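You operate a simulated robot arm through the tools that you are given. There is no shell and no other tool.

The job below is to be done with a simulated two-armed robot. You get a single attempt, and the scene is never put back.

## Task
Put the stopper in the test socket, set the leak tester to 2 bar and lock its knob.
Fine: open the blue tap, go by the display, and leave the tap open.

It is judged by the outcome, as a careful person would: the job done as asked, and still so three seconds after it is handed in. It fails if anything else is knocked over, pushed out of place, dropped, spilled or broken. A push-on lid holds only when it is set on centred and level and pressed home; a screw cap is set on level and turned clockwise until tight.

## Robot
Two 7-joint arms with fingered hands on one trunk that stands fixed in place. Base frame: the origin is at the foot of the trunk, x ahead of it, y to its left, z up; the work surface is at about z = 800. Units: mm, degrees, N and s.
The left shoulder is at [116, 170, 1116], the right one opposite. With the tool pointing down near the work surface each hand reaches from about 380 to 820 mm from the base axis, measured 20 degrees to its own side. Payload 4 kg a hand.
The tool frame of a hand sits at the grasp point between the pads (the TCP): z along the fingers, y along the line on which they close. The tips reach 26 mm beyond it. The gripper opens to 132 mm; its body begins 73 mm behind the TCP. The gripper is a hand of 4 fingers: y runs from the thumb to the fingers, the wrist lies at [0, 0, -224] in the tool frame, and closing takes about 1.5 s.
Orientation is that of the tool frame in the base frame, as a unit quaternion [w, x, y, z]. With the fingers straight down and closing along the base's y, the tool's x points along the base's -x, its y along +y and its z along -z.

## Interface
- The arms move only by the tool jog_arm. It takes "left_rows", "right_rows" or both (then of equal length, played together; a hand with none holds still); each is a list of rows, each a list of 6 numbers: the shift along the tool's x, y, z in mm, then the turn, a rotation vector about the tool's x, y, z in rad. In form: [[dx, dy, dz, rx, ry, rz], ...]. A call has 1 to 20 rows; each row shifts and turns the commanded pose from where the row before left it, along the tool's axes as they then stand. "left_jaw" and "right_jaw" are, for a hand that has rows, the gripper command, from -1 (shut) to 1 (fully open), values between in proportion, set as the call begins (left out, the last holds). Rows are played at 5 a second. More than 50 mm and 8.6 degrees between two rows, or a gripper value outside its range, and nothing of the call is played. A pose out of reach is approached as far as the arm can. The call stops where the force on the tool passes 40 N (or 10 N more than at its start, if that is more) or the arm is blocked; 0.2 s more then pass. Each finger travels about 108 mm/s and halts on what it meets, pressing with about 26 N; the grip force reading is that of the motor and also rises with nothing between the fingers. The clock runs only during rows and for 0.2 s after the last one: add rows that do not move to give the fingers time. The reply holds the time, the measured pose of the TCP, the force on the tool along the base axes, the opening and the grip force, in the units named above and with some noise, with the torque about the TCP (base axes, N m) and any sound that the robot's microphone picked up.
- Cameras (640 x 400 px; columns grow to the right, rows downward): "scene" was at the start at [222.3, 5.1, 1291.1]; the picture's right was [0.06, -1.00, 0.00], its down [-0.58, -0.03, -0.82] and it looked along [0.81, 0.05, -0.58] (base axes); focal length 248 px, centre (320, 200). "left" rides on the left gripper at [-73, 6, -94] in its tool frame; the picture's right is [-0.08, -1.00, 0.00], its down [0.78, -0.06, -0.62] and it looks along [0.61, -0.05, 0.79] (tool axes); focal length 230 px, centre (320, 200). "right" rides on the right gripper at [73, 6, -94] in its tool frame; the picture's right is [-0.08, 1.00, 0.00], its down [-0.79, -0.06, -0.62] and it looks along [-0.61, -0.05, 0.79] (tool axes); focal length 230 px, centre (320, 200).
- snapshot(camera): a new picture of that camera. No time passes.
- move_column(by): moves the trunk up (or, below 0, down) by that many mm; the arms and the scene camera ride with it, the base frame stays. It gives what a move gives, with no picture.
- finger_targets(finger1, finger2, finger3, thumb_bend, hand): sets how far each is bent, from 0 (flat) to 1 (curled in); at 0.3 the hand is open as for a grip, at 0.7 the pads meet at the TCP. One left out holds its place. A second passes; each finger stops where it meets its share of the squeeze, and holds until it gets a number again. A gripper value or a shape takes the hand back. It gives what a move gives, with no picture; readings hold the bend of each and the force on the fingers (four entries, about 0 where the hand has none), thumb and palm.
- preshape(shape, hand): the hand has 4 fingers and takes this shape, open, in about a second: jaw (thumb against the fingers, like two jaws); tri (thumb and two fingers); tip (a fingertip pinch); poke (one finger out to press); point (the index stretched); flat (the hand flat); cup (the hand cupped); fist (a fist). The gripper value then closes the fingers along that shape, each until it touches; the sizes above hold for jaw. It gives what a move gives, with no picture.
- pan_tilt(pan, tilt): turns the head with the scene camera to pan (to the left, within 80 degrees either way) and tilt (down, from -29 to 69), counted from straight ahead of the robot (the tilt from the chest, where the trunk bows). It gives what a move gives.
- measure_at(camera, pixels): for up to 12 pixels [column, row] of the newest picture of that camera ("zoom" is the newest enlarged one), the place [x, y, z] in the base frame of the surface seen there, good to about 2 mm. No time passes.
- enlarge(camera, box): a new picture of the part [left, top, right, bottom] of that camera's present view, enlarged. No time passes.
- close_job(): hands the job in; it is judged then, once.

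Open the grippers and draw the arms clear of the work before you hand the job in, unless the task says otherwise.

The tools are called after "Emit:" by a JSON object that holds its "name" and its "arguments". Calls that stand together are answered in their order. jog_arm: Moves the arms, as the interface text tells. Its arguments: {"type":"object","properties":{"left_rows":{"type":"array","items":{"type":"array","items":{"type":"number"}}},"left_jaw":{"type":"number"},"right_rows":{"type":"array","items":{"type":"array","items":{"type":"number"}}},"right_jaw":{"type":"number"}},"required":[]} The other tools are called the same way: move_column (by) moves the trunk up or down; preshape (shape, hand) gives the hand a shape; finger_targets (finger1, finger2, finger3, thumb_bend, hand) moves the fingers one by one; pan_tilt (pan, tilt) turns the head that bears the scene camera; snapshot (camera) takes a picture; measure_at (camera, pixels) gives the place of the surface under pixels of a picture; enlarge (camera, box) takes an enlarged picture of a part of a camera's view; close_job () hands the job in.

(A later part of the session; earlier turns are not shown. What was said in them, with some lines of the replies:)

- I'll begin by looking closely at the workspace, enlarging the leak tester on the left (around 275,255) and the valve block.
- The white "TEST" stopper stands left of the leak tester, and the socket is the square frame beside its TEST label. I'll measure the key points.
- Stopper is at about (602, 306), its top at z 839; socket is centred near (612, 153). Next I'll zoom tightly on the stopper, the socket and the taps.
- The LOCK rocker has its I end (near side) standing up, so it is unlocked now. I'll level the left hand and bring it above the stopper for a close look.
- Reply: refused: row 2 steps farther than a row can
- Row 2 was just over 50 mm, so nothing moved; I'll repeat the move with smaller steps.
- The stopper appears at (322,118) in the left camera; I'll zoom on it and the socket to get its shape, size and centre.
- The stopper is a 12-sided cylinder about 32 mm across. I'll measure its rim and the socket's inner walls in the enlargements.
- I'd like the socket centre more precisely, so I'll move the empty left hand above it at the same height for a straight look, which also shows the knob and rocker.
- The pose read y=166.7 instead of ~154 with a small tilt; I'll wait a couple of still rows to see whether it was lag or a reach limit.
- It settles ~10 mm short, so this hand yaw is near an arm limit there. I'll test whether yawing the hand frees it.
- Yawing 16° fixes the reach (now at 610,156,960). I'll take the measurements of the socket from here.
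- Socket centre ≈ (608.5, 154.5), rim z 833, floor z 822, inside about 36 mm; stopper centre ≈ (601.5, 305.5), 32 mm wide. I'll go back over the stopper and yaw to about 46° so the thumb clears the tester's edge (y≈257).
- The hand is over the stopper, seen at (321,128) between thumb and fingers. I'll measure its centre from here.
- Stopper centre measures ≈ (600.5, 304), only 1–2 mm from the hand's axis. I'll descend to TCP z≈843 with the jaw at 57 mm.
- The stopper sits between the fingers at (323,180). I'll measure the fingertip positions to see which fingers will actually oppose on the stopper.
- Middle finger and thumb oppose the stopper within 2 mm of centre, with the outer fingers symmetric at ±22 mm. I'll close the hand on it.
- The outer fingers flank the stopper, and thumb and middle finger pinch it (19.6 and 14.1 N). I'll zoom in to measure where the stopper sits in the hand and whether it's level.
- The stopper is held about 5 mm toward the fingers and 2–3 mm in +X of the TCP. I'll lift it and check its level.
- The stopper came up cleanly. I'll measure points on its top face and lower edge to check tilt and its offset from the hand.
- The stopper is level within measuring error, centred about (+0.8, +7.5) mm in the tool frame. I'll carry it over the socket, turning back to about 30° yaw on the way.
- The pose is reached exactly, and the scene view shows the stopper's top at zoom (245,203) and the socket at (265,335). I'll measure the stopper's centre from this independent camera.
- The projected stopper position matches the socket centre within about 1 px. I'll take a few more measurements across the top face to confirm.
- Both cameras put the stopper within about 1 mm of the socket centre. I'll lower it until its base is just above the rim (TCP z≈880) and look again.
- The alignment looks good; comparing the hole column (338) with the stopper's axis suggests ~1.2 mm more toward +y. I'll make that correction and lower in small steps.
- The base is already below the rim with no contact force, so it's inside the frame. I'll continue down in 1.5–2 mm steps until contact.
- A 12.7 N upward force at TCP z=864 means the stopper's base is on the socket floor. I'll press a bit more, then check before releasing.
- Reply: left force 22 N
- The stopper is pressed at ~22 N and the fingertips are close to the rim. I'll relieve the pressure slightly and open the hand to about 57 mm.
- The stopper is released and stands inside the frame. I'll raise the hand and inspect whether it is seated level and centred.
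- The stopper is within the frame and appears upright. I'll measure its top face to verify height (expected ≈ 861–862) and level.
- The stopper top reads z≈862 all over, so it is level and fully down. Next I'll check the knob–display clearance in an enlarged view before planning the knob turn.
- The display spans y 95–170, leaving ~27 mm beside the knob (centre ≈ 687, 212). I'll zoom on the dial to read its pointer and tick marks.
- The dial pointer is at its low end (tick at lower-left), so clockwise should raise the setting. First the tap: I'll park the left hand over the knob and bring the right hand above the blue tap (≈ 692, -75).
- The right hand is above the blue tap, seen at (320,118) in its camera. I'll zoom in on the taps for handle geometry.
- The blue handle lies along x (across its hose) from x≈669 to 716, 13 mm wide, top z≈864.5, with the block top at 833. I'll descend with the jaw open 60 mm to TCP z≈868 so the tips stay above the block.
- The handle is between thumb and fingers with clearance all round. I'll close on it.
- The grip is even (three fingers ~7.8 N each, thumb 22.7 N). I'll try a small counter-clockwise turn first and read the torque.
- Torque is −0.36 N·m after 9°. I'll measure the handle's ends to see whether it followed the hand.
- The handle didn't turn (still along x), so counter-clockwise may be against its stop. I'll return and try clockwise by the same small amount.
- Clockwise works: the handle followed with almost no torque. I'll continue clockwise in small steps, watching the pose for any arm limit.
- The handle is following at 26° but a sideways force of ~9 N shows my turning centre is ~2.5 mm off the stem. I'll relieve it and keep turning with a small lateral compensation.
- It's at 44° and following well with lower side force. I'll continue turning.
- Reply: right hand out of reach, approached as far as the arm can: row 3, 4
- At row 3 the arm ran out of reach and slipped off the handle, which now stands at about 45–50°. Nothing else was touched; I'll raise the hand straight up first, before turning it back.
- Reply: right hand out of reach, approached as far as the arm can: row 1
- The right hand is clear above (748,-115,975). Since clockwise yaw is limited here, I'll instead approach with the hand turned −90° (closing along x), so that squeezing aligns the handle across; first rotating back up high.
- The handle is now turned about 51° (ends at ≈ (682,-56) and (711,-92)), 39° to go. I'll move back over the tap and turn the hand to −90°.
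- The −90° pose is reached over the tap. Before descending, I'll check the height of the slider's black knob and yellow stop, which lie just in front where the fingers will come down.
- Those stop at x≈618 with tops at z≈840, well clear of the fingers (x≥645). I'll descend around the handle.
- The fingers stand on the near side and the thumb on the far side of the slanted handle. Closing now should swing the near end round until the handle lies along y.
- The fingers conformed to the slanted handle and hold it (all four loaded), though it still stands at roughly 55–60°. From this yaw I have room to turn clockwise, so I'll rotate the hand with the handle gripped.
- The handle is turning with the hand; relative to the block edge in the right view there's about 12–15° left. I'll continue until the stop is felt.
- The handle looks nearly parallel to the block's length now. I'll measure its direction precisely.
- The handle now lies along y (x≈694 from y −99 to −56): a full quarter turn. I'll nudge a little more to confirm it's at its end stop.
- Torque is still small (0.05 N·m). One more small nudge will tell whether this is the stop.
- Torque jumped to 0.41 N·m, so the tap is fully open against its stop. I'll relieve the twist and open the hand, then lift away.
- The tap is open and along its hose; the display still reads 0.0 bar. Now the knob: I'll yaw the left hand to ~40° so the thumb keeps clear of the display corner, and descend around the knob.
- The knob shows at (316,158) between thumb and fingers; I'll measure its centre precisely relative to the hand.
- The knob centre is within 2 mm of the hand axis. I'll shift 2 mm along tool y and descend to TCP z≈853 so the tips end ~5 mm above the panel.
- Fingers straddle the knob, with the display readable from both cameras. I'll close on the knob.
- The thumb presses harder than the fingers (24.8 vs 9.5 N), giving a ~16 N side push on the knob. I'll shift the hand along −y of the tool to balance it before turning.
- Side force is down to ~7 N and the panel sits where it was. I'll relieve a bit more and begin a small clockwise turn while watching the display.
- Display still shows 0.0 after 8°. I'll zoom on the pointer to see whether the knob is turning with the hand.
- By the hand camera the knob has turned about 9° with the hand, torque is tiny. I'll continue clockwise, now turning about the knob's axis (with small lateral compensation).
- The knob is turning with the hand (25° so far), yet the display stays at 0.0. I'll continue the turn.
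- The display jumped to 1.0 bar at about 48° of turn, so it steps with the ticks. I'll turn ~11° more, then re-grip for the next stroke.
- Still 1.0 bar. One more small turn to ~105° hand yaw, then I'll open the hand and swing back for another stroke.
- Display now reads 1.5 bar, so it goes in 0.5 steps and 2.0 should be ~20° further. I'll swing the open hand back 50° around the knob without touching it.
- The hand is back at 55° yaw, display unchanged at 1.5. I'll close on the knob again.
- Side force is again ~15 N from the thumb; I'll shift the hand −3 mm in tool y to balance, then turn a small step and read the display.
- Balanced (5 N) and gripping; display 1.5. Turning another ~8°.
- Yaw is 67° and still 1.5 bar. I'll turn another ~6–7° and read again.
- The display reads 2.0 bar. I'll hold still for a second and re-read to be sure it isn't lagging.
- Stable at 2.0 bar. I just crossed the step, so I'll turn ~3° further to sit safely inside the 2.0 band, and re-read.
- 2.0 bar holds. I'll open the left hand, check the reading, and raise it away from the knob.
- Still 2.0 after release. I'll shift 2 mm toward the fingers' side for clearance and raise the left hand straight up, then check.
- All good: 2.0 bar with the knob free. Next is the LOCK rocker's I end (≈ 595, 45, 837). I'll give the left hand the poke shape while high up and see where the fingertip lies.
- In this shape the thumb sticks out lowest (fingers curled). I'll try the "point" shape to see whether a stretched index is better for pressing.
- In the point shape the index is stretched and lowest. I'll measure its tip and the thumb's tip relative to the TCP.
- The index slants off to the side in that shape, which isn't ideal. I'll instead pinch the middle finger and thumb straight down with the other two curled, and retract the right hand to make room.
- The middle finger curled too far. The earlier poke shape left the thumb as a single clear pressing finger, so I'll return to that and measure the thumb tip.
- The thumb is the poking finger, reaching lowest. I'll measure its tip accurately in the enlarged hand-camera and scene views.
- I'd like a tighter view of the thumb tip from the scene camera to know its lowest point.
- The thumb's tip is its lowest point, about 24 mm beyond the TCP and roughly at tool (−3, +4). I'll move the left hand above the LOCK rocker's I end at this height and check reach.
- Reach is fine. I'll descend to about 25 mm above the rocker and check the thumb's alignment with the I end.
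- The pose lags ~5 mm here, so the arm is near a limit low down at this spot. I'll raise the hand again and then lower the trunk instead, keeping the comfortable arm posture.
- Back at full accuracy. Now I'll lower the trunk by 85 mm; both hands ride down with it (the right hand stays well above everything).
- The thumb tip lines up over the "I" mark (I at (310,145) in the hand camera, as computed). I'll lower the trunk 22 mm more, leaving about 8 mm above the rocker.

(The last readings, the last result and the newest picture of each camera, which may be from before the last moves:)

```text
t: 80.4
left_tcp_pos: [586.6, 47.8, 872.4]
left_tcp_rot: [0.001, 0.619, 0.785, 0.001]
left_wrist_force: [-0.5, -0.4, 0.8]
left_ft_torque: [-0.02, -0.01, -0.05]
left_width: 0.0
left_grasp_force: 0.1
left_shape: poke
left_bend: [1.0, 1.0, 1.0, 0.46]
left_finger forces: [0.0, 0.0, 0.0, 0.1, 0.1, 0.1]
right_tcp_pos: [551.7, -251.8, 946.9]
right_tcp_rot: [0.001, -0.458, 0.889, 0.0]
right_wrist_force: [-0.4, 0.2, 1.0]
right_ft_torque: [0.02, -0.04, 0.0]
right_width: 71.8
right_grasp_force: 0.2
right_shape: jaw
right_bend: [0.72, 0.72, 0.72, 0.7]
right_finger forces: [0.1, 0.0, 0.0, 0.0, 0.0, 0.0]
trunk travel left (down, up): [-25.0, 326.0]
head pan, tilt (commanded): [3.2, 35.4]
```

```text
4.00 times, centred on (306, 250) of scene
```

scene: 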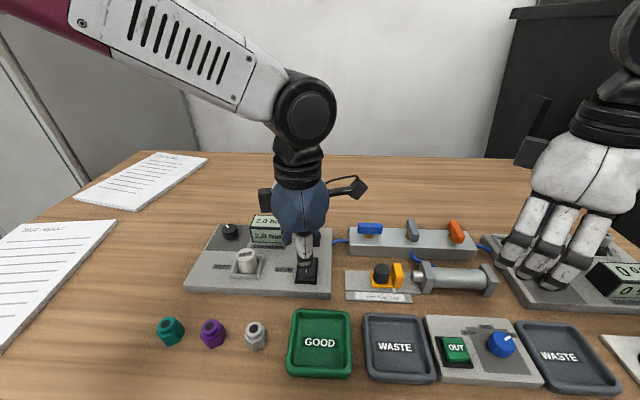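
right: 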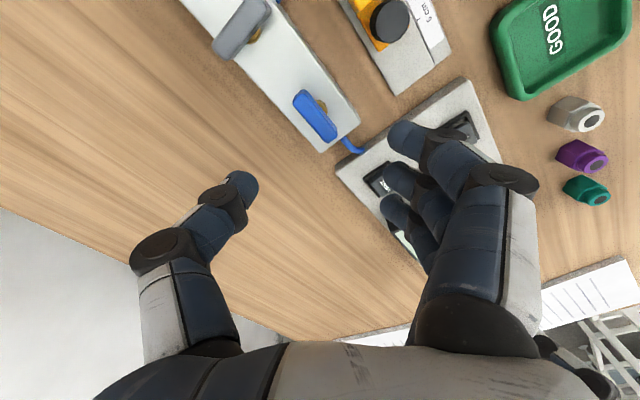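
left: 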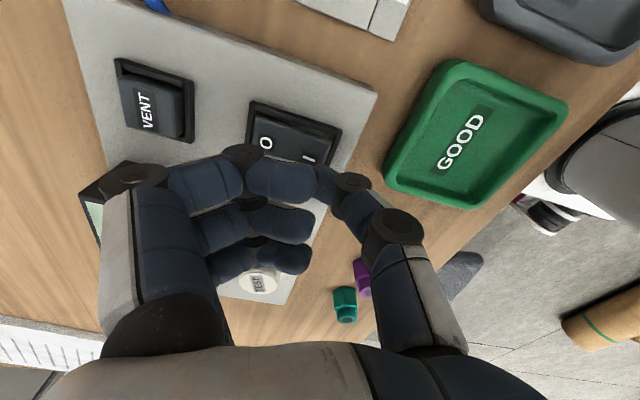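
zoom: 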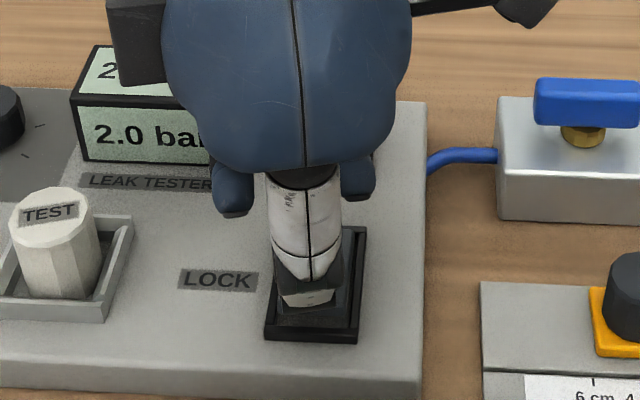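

The thumb is over the rocker's near end. I'll verify positions with measurements before pressing.

Emit:
{"name": "measure_at", "arguments": {"camera": "zoom", "pixels": [[310, 297], [310, 285], [325, 295], [290, 325], [340, 250], [350, 320], [300, 230], [55, 215], [95, 140], [328, 300]]}}

Emit:
{"name": "enlarge", "arguments": {"camera": "left", "box": [240, 95, 384, 215]}}

Emit:
{"name": "measure_at", "arguments": {"camera": "left", "pixels": [[308, 159], [268, 141], [260, 110], [335, 135], [318, 170], [325, 175]]}}

```text
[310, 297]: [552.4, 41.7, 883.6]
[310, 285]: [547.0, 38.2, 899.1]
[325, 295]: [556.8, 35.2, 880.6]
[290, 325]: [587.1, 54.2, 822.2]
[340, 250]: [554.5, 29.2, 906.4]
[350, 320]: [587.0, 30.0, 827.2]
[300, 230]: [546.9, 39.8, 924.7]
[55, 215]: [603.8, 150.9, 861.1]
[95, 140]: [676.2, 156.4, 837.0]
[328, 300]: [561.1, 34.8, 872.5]
```

```text
3.33 times, centred on (312, 155) of left
```

zoom: 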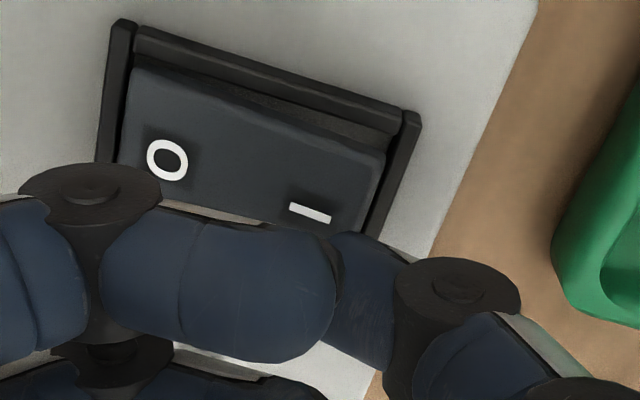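

```text
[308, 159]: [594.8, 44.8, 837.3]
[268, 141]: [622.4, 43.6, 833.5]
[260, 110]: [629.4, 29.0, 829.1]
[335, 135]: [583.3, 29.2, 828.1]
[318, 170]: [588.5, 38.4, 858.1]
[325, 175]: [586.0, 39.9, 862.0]
```

Thumb tip is at about x≈590, y≈45 and the I mark at (595, 45, 837). I'll shift 4 mm toward +x and press down in 2–3 mm steps.

Emit:
{"name": "jog_arm", "arguments": {"left_rows": [[-0.9, 3.9, 0, 0, 0, 0], [0, 0, 3, 0, 0, 0], [0, 0, 3, 0, 0, 0], [0, 0, 2, 0, 0, 0], [0, 0, 0, 0, 0, 0]]}}

Emit:
{"name": "enlarge", "arguments": {"camera": "left", "box": [240, 95, 384, 215]}}

```text
t: 81.6
left_tcp_pos: [591.2, 48.0, 863.0]
left_tcp_rot: [0.0, 0.619, 0.785, -0.001]
left_wrist_force: [-0.7, 0.5, 0.2]
left_ft_torque: [-0.03, 0.03, -0.02]
left_width: 0.3
left_grasp_force: 0.0
left_shape: poke
left_bend: [1.0, 1.0, 1.0, 0.46]
left_finger forces: [0.1, 0.1, 0.0, 0.0, 0.1, 0.0]
right_tcp_pos: [552.6, -252.5, 945.9]
right_tcp_rot: [0.0, -0.457, 0.889, 0.0]
right_wrist_force: [-0.5, -0.6, -0.4]
right_ft_torque: [0.01, -0.03, 0.0]
right_width: 72.1
right_grasp_force: 0.2
right_shape: jaw
right_bend: [0.72, 0.72, 0.72, 0.7]
right_finger forces: [0.0, 0.0, 0.0, 0.0, 0.0, 0.0]
trunk travel left (down, up): [-25.0, 326.0]
head pan, tilt (commanded): [3.2, 35.4]
```

```text
3.33 times, centred on (312, 155) of left
```

zoom: 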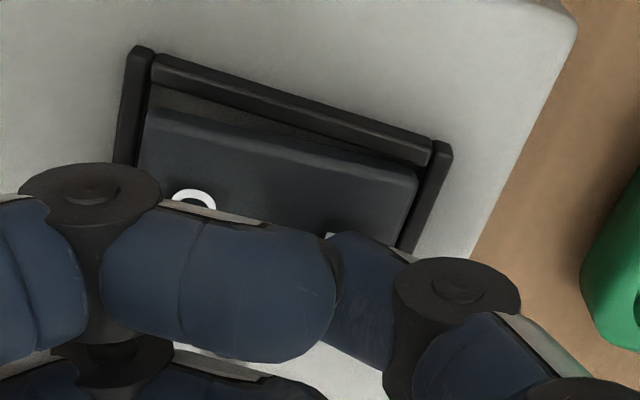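

No contact yet at TCP z=863. Continuing down in small steps.

Emit:
{"name": "jog_arm", "arguments": {"left_rows": [[0, 0, 2, 0, 0, 0], [0, 0, 2, 0, 0, 0], [0, 0, 2, 0, 0, 0], [0, 0, 0, 0, 0, 0]]}}

Emit:
{"name": "enlarge", "arguments": {"camera": "left", "box": [240, 95, 384, 215]}}

Emit:
{"name": "enlarge", "arguments": {"camera": "scene", "box": [200, 200, 362, 300]}}

```text
t: 82.6
left_tcp_pos: [591.5, 48.0, 859.2]
left_tcp_rot: [0.003, 0.619, 0.785, 0.001]
left_wrist_force: [-5.0, 3.0, 25.1]
left_ft_torque: [-0.02, 0.01, -0.02]
left_width: 0.0
left_grasp_force: 0.1
left_shape: poke
left_bend: [1.0, 1.0, 1.0, 0.46]
left_finger forces: [0.0, 0.1, 0.0, 0.0, 25.6, 0.0]
right_tcp_pos: [551.7, -251.4, 946.5]
right_tcp_rot: [0.001, -0.459, 0.889, -0.001]
right_wrist_force: [0.2, 0.0, 0.3]
right_ft_torque: [0.01, -0.02, -0.01]
right_width: 71.9
right_grasp_force: 0.1
right_shape: jaw
right_bend: [0.72, 0.72, 0.72, 0.7]
right_finger forces: [0.1, 0.0, 0.0, 0.0, 0.0, 0.0]
trunk travel left (down, up): [-25.0, 326.0]
head pan, tilt (commanded): [3.2, 35.4]
```

```text
3.33 times, centred on (312, 155) of left
```

zoom: 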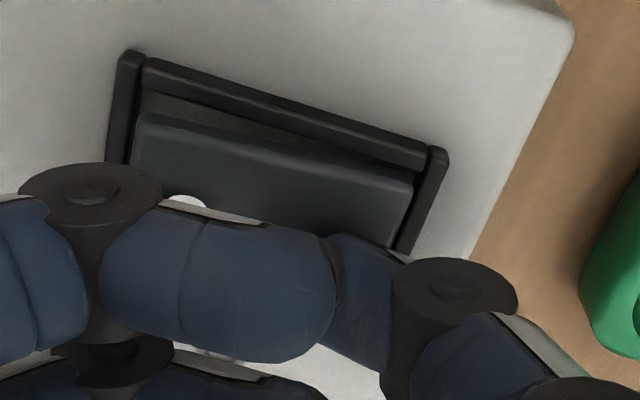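

```text
3.95 times, centred on (281, 250) of scene
```

zoom: 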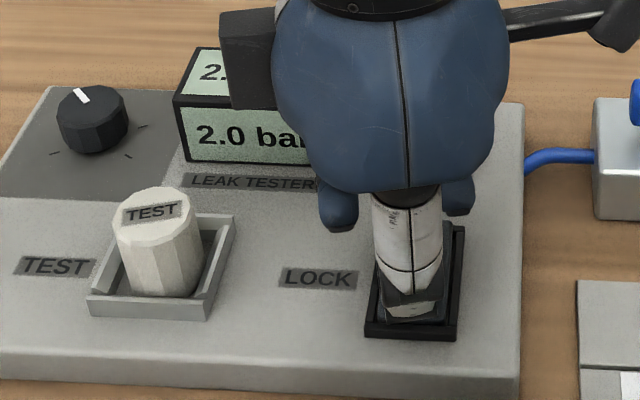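

The thumb is in contact with 25 N but the rocker hasn't visibly flipped. I'll press a little further.

Emit:
{"name": "jog_arm", "arguments": {"left_rows": [[0, 0, 1.5, 0, 0, 0], [0, 0, 1.5, 0, 0, 0], [0, 0, 0, 0, 0, 0]]}}

Emit:
{"name": "enlarge", "arguments": {"camera": "left", "box": [240, 95, 384, 215]}}

```text
t: 83.3
left_tcp_pos: [589.2, 46.0, 858.7]
left_tcp_rot: [0.003, 0.619, 0.785, 0.0]
left_wrist_force: [-10.4, 5.1, 29.7]
left_ft_torque: [0.01, 0.03, -0.02]
left_width: 0.1
left_grasp_force: 0.1
left_shape: poke
left_bend: [1.0, 1.0, 1.0, 0.47]
left_finger forces: [0.1, 0.0, 0.0, 0.1, 31.6, 0.1]
right_tcp_pos: [550.9, -250.7, 948.3]
right_tcp_rot: [0.001, -0.458, 0.889, 0.0]
right_wrist_force: [1.0, -0.2, -1.3]
right_ft_torque: [0.0, -0.03, -0.01]
right_width: 72.1
right_grasp_force: 0.1
right_shape: jaw
right_bend: [0.72, 0.72, 0.72, 0.7]
right_finger forces: [0.0, 0.0, 0.0, 0.0, 0.1, 0.1]
trunk travel left (down, up): [-25.0, 326.0]
head pan, tilt (commanded): [3.2, 35.4]
stopped in row 3 (left hand): the force on the tool passed its limit at 41 N (the readings are from after the stop); the commanded pose is now the measured one
```

```text
3.33 times, centred on (312, 155) of left
```

zoom: 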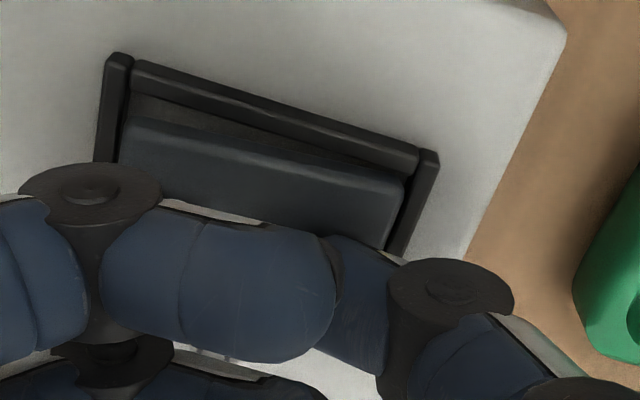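

The press hit the 41 N limit without an obvious flip; the contact may be too close to the pivot. I'll lift the thumb and inspect the rocker.

Emit:
{"name": "jog_arm", "arguments": {"left_rows": [[0, 0, -5, 0, 0, 0], [0, 0, -15, 0, 0, 0], [0, 0, -20, 0, 0, 0], [0, 0, 0, 0, 0, 0]]}}

Emit:
{"name": "snapshot", "arguments": {"camera": "left"}}

Emit:
{"name": "enlarge", "arguments": {"camera": "left", "box": [220, 65, 380, 165]}}

Emit:
{"name": "measure_at", "arguments": {"camera": "zoom", "pixels": [[200, 200], [240, 215], [280, 230], [320, 245], [350, 260], [380, 270], [300, 240], [220, 170], [390, 220]]}}

```text
t: 84.3
left_tcp_pos: [591.9, 47.6, 893.9]
left_tcp_rot: [0.001, 0.62, 0.785, -0.001]
left_wrist_force: [-0.5, -0.5, -0.5]
left_ft_torque: [0.04, 0.0, 0.0]
left_width: 0.0
left_grasp_force: 0.1
left_shape: poke
left_bend: [1.0, 1.0, 1.0, 0.46]
left_finger forces: [0.1, 0.0, 0.0, 0.1, 0.0, 0.0]
right_tcp_pos: [554.1, -251.3, 945.8]
right_tcp_rot: [0.0, -0.458, 0.889, 0.0]
right_wrist_force: [0.0, -1.1, 0.0]
right_ft_torque: [0.02, -0.01, -0.01]
right_width: 71.9
right_grasp_force: 0.1
right_shape: jaw
right_bend: [0.72, 0.72, 0.72, 0.7]
right_finger forces: [0.0, 0.1, 0.0, 0.0, 0.1, 0.1]
trunk travel left (down, up): [-25.0, 326.0]
head pan, tilt (commanded): [3.2, 35.4]
```

```text
taken
```

left: 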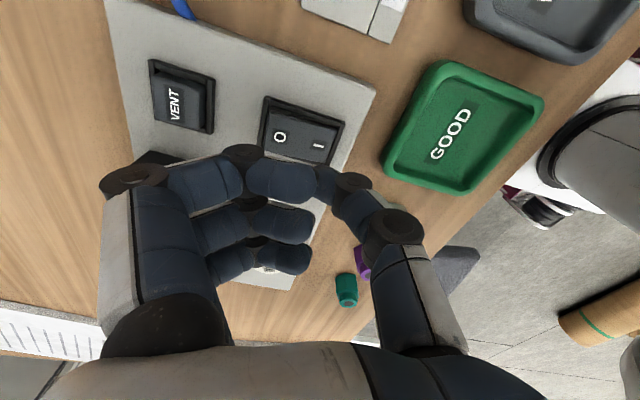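

```text
4.00 times, centred on (300, 115) of left
```

zoom: 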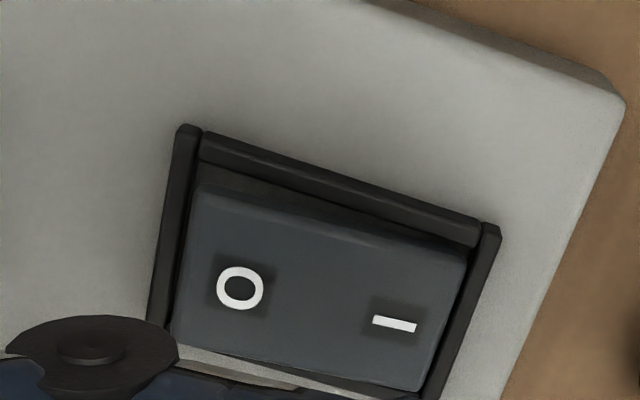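

```text
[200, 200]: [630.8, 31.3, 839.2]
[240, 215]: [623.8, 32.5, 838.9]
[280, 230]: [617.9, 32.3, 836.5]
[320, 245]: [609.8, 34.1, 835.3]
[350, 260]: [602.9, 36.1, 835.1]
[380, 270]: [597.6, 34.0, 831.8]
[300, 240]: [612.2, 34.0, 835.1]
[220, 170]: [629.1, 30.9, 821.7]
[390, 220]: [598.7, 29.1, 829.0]
```

The rocker has flipped: O end is now at z≈839 and I end at ≈832, so LOCK is on. I'll raise the trunk back and look at the whole tester.

Emit:
{"name": "move_column", "arguments": {"by": 107}}

Emit:
{"name": "jog_arm", "arguments": {"left_rows": [[9, 33, -10, 0, 0, 0], [9, 33, -10, 0, 0, 0], [20, 30, -10, 0, 0, 0], [30, 20, -5, 0, 0, 0], [30, 0, 0, 0, 0, 0], [30, -20, 0, 0, 0, 0], [0, 0, 0, 0, 0, 0]]}}

Emit:
{"name": "snapshot", "arguments": {"camera": "scene"}}

Emit:
{"name": "enlarge", "arguments": {"camera": "scene", "box": [210, 210, 338, 290]}}

```text
t: 85.7
left_tcp_pos: [592.8, 46.8, 1000.0]
left_tcp_rot: [0.001, 0.619, 0.785, -0.003]
left_wrist_force: [0.6, 0.9, 0.8]
left_ft_torque: [-0.03, 0.02, -0.03]
left_width: 0.1
left_grasp_force: 0.1
left_shape: poke
left_bend: [1.0, 1.0, 1.0, 0.46]
left_finger forces: [0.1, 0.0, 0.0, 0.0, 0.0, 0.0]
right_tcp_pos: [553.9, -252.5, 1050.7]
right_tcp_rot: [-0.001, -0.458, 0.889, 0.001]
right_wrist_force: [-0.4, -0.4, -0.8]
right_ft_torque: [0.0, 0.02, -0.01]
right_width: 72.2
right_grasp_force: 0.0
right_shape: jaw
right_bend: [0.72, 0.72, 0.72, 0.7]
right_finger forces: [0.0, 0.0, 0.0, 0.2, 0.0, 0.1]
trunk travel left (down, up): [-132.0, 219.0]
head pan, tilt (commanded): [3.2, 35.4]
```

```text
t: 87.3
left_tcp_pos: [656.5, 194.6, 1036.6]
left_tcp_rot: [0.0, 0.62, 0.785, -0.001]
left_wrist_force: [0.9, -0.2, -0.5]
left_ft_torque: [0.0, 0.01, 0.0]
left_width: 0.2
left_grasp_force: 0.1
left_shape: poke
left_bend: [1.0, 1.0, 1.0, 0.46]
left_finger forces: [0.0, 0.0, 0.0, 0.0, 0.0, 0.0]
right_tcp_pos: [554.8, -250.9, 1051.5]
right_tcp_rot: [-0.001, -0.457, 0.889, 0.001]
right_wrist_force: [-0.3, 0.1, -0.1]
right_ft_torque: [0.0, 0.0, -0.01]
right_width: 72.0
right_grasp_force: 0.1
right_shape: jaw
right_bend: [0.72, 0.72, 0.72, 0.7]
right_finger forces: [0.0, 0.0, 0.0, 0.0, 0.0, 0.1]
trunk travel left (down, up): [-132.0, 219.0]
head pan, tilt (commanded): [3.2, 35.4]
```

```text
taken
```

scene: 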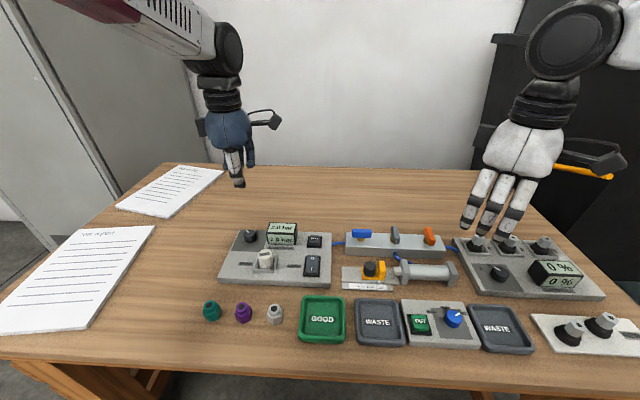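

```text
5.00 times, centred on (274, 250) of scene
```

zoom: 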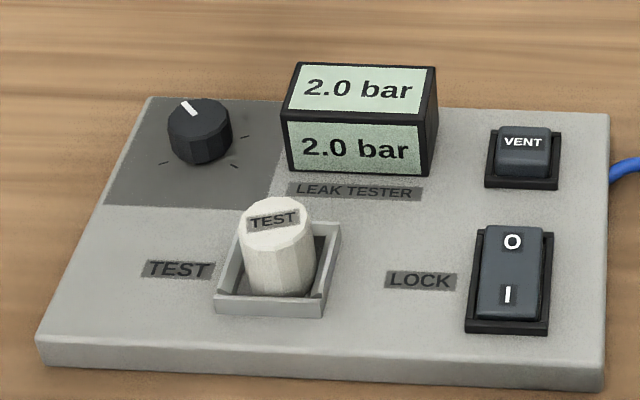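

LOCK is switched to I, the display shows 2.0 bar, the stopper is in its socket and the blue tap is open. I'll open both hands and draw the arms up and back, clear of the work.

Emit:
{"name": "jog_arm", "arguments": {"left_rows": [[31.4, -17.2, -22.5, 0, 0, 0], [31.4, -17.2, -22.5, 0, 0, 0], [31.4, -17.2, -22.5, 0, 0, 0], [31.4, -17.2, -22.5, 0, 0, 0], [0, 0, 0, 0, 0, 0]], "right_rows": [[0, 0, -30, 0, 0, 0], [15.5, 21.7, -16.7, 0, 0, 0], [15.5, 21.7, -16.7, 0, 0, 0], [15.5, 21.7, -16.7, 0, 0, 0], [0, 0, 0, 0, 0, 0]], "right_jaw": 1}}

Emit:
{"name": "preshape", "arguments": {"shape": "jaw", "hand": "left"}}

Emit:
{"name": "snapshot", "arguments": {"camera": "scene"}}

Emit:
{"name": "enlarge", "arguments": {"camera": "scene", "box": [210, 210, 338, 290]}}

Emit:
{"name": "measure_at", "arguments": {"camera": "zoom", "pixels": [[275, 222], [255, 230], [300, 225], [275, 240], [285, 205], [512, 245], [508, 295], [511, 270], [515, 232], [505, 310]]}}

Emit:
{"name": "enlarge", "arguments": {"camera": "scene", "box": [320, 215, 480, 315]}}

```text
t: 88.5
left_tcp_pos: [560.2, 301.5, 1125.3]
left_tcp_rot: [0.001, 0.62, 0.785, 0.0]
left_wrist_force: [0.0, 0.1, -1.1]
left_ft_torque: [0.0, 0.03, -0.02]
left_width: 0.0
left_grasp_force: 0.0
left_shape: poke
left_bend: [1.0, 1.0, 1.0, 0.46]
left_finger forces: [0.0, 0.1, 0.1, 0.0, 0.1, 0.0]
right_tcp_pos: [472.4, -250.5, 1132.8]
right_tcp_rot: [-0.001, -0.458, 0.889, 0.0]
right_wrist_force: [0.2, 0.5, -0.6]
right_ft_torque: [-0.01, -0.01, 0.01]
right_width: 132.2
right_grasp_force: 0.1
right_shape: jaw
right_bend: [0.3, 0.3, 0.3, 0.3]
right_finger forces: [0.1, 0.0, 0.1, 0.0, 0.0, 0.0]
trunk travel left (down, up): [-132.0, 219.0]
head pan, tilt (commanded): [3.2, 35.4]
```

```text
t: 89.4
left_tcp_pos: [560.0, 299.3, 1126.7]
left_tcp_rot: [0.0, 0.62, 0.785, -0.001]
left_wrist_force: [-0.4, -0.1, -0.1]
left_ft_torque: [0.02, -0.02, -0.01]
left_width: 131.8
left_grasp_force: 0.0
left_shape: jaw
left_bend: [0.3, 0.3, 0.3, 0.3]
left_finger forces: [0.0, 0.1, 0.0, 0.0, 0.1, 0.1]
right_tcp_pos: [473.9, -251.4, 1133.2]
right_tcp_rot: [-0.001, -0.458, 0.889, 0.0]
right_wrist_force: [0.2, 0.0, 0.1]
right_ft_torque: [0.0, 0.0, 0.02]
right_width: 131.8
right_grasp_force: 0.2
right_shape: jaw
right_bend: [0.3, 0.3, 0.3, 0.3]
right_finger forces: [0.1, 0.0, 0.1, 0.1, 0.1, 0.0]
trunk travel left (down, up): [-132.0, 219.0]
head pan, tilt (commanded): [3.2, 35.4]
```

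```text
taken
```

scene: 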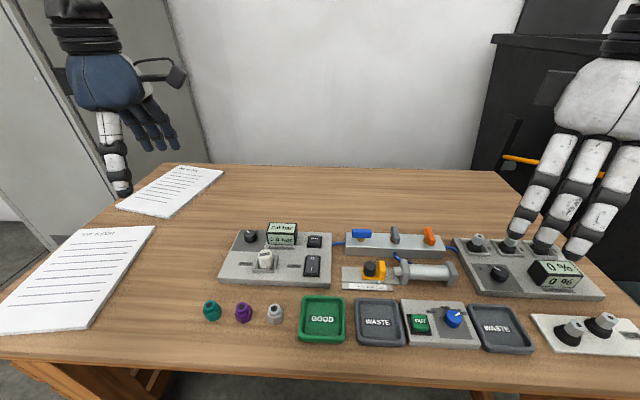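

```text
5.00 times, centred on (274, 250) of scene
```

zoom: 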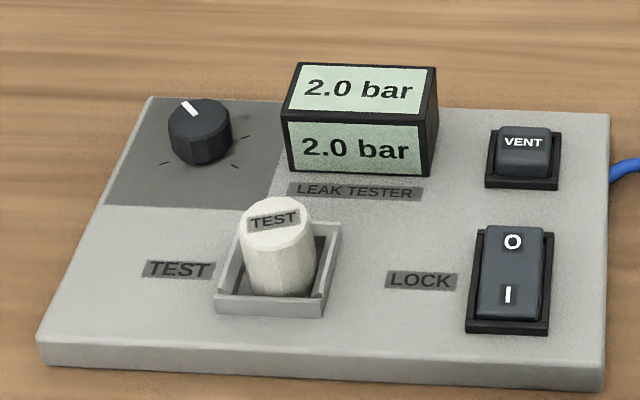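

```text
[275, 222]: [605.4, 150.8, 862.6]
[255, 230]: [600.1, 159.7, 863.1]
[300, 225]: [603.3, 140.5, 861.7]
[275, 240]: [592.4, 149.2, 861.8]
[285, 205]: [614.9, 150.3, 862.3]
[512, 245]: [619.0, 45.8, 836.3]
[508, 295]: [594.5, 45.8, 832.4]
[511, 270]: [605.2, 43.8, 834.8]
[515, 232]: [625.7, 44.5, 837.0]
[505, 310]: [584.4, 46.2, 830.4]
```

```text
4.00 times, centred on (400, 265) of scene
```

zoom: 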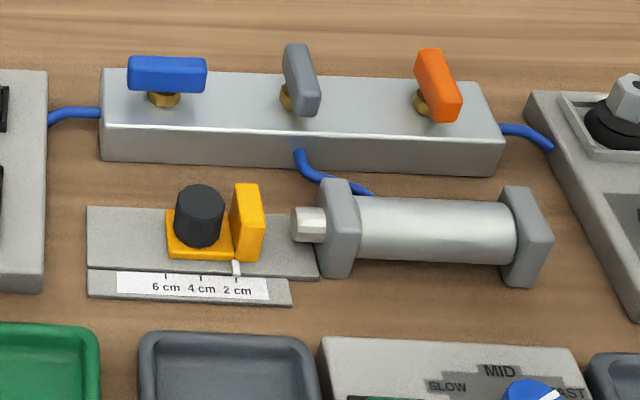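

Everything checks: the stopper is level at z≈862 in the socket, the display reads 2.0 bar, LOCK is down on I, and the blue tap is open. The other taps and objects are unchanged, and both hands are open and clear. I'm handing the job in.

Emit:
{"name": "close_job", "arguments": {}}

```text
The job is handed in.
```

The job is done and handed in. The stopper is in the test socket, the leak tester reads 2.0 bar, and its knob is locked.

- **Stopper:** it stands level on the socket floor, inside the frame. I pressed it down with about 22 N before letting go.
- **Blue tap:** it is turned a quarter turn clockwise to its end stop and left open. Partway through, the right hand ran out of reach and slipped off the handle, so I finished the turn with a second grip.
- **Pressure:** the display moves in steps of 0.5 bar, so I turned the knob about 3° past where it first showed 2.0. The reading held after I let go and again after locking.
- **Lock:** the rocker is on I, confirmed by measuring both ends. The press went slightly over the 40 N force limit (41 N) and stopped there, with the rocker already flipped.

The tester shifted by about 1 mm when I first gripped the knob, and the later pictures show it back in its original place. The other taps and parts looked unmoved. Both hands are open and clear of the work.
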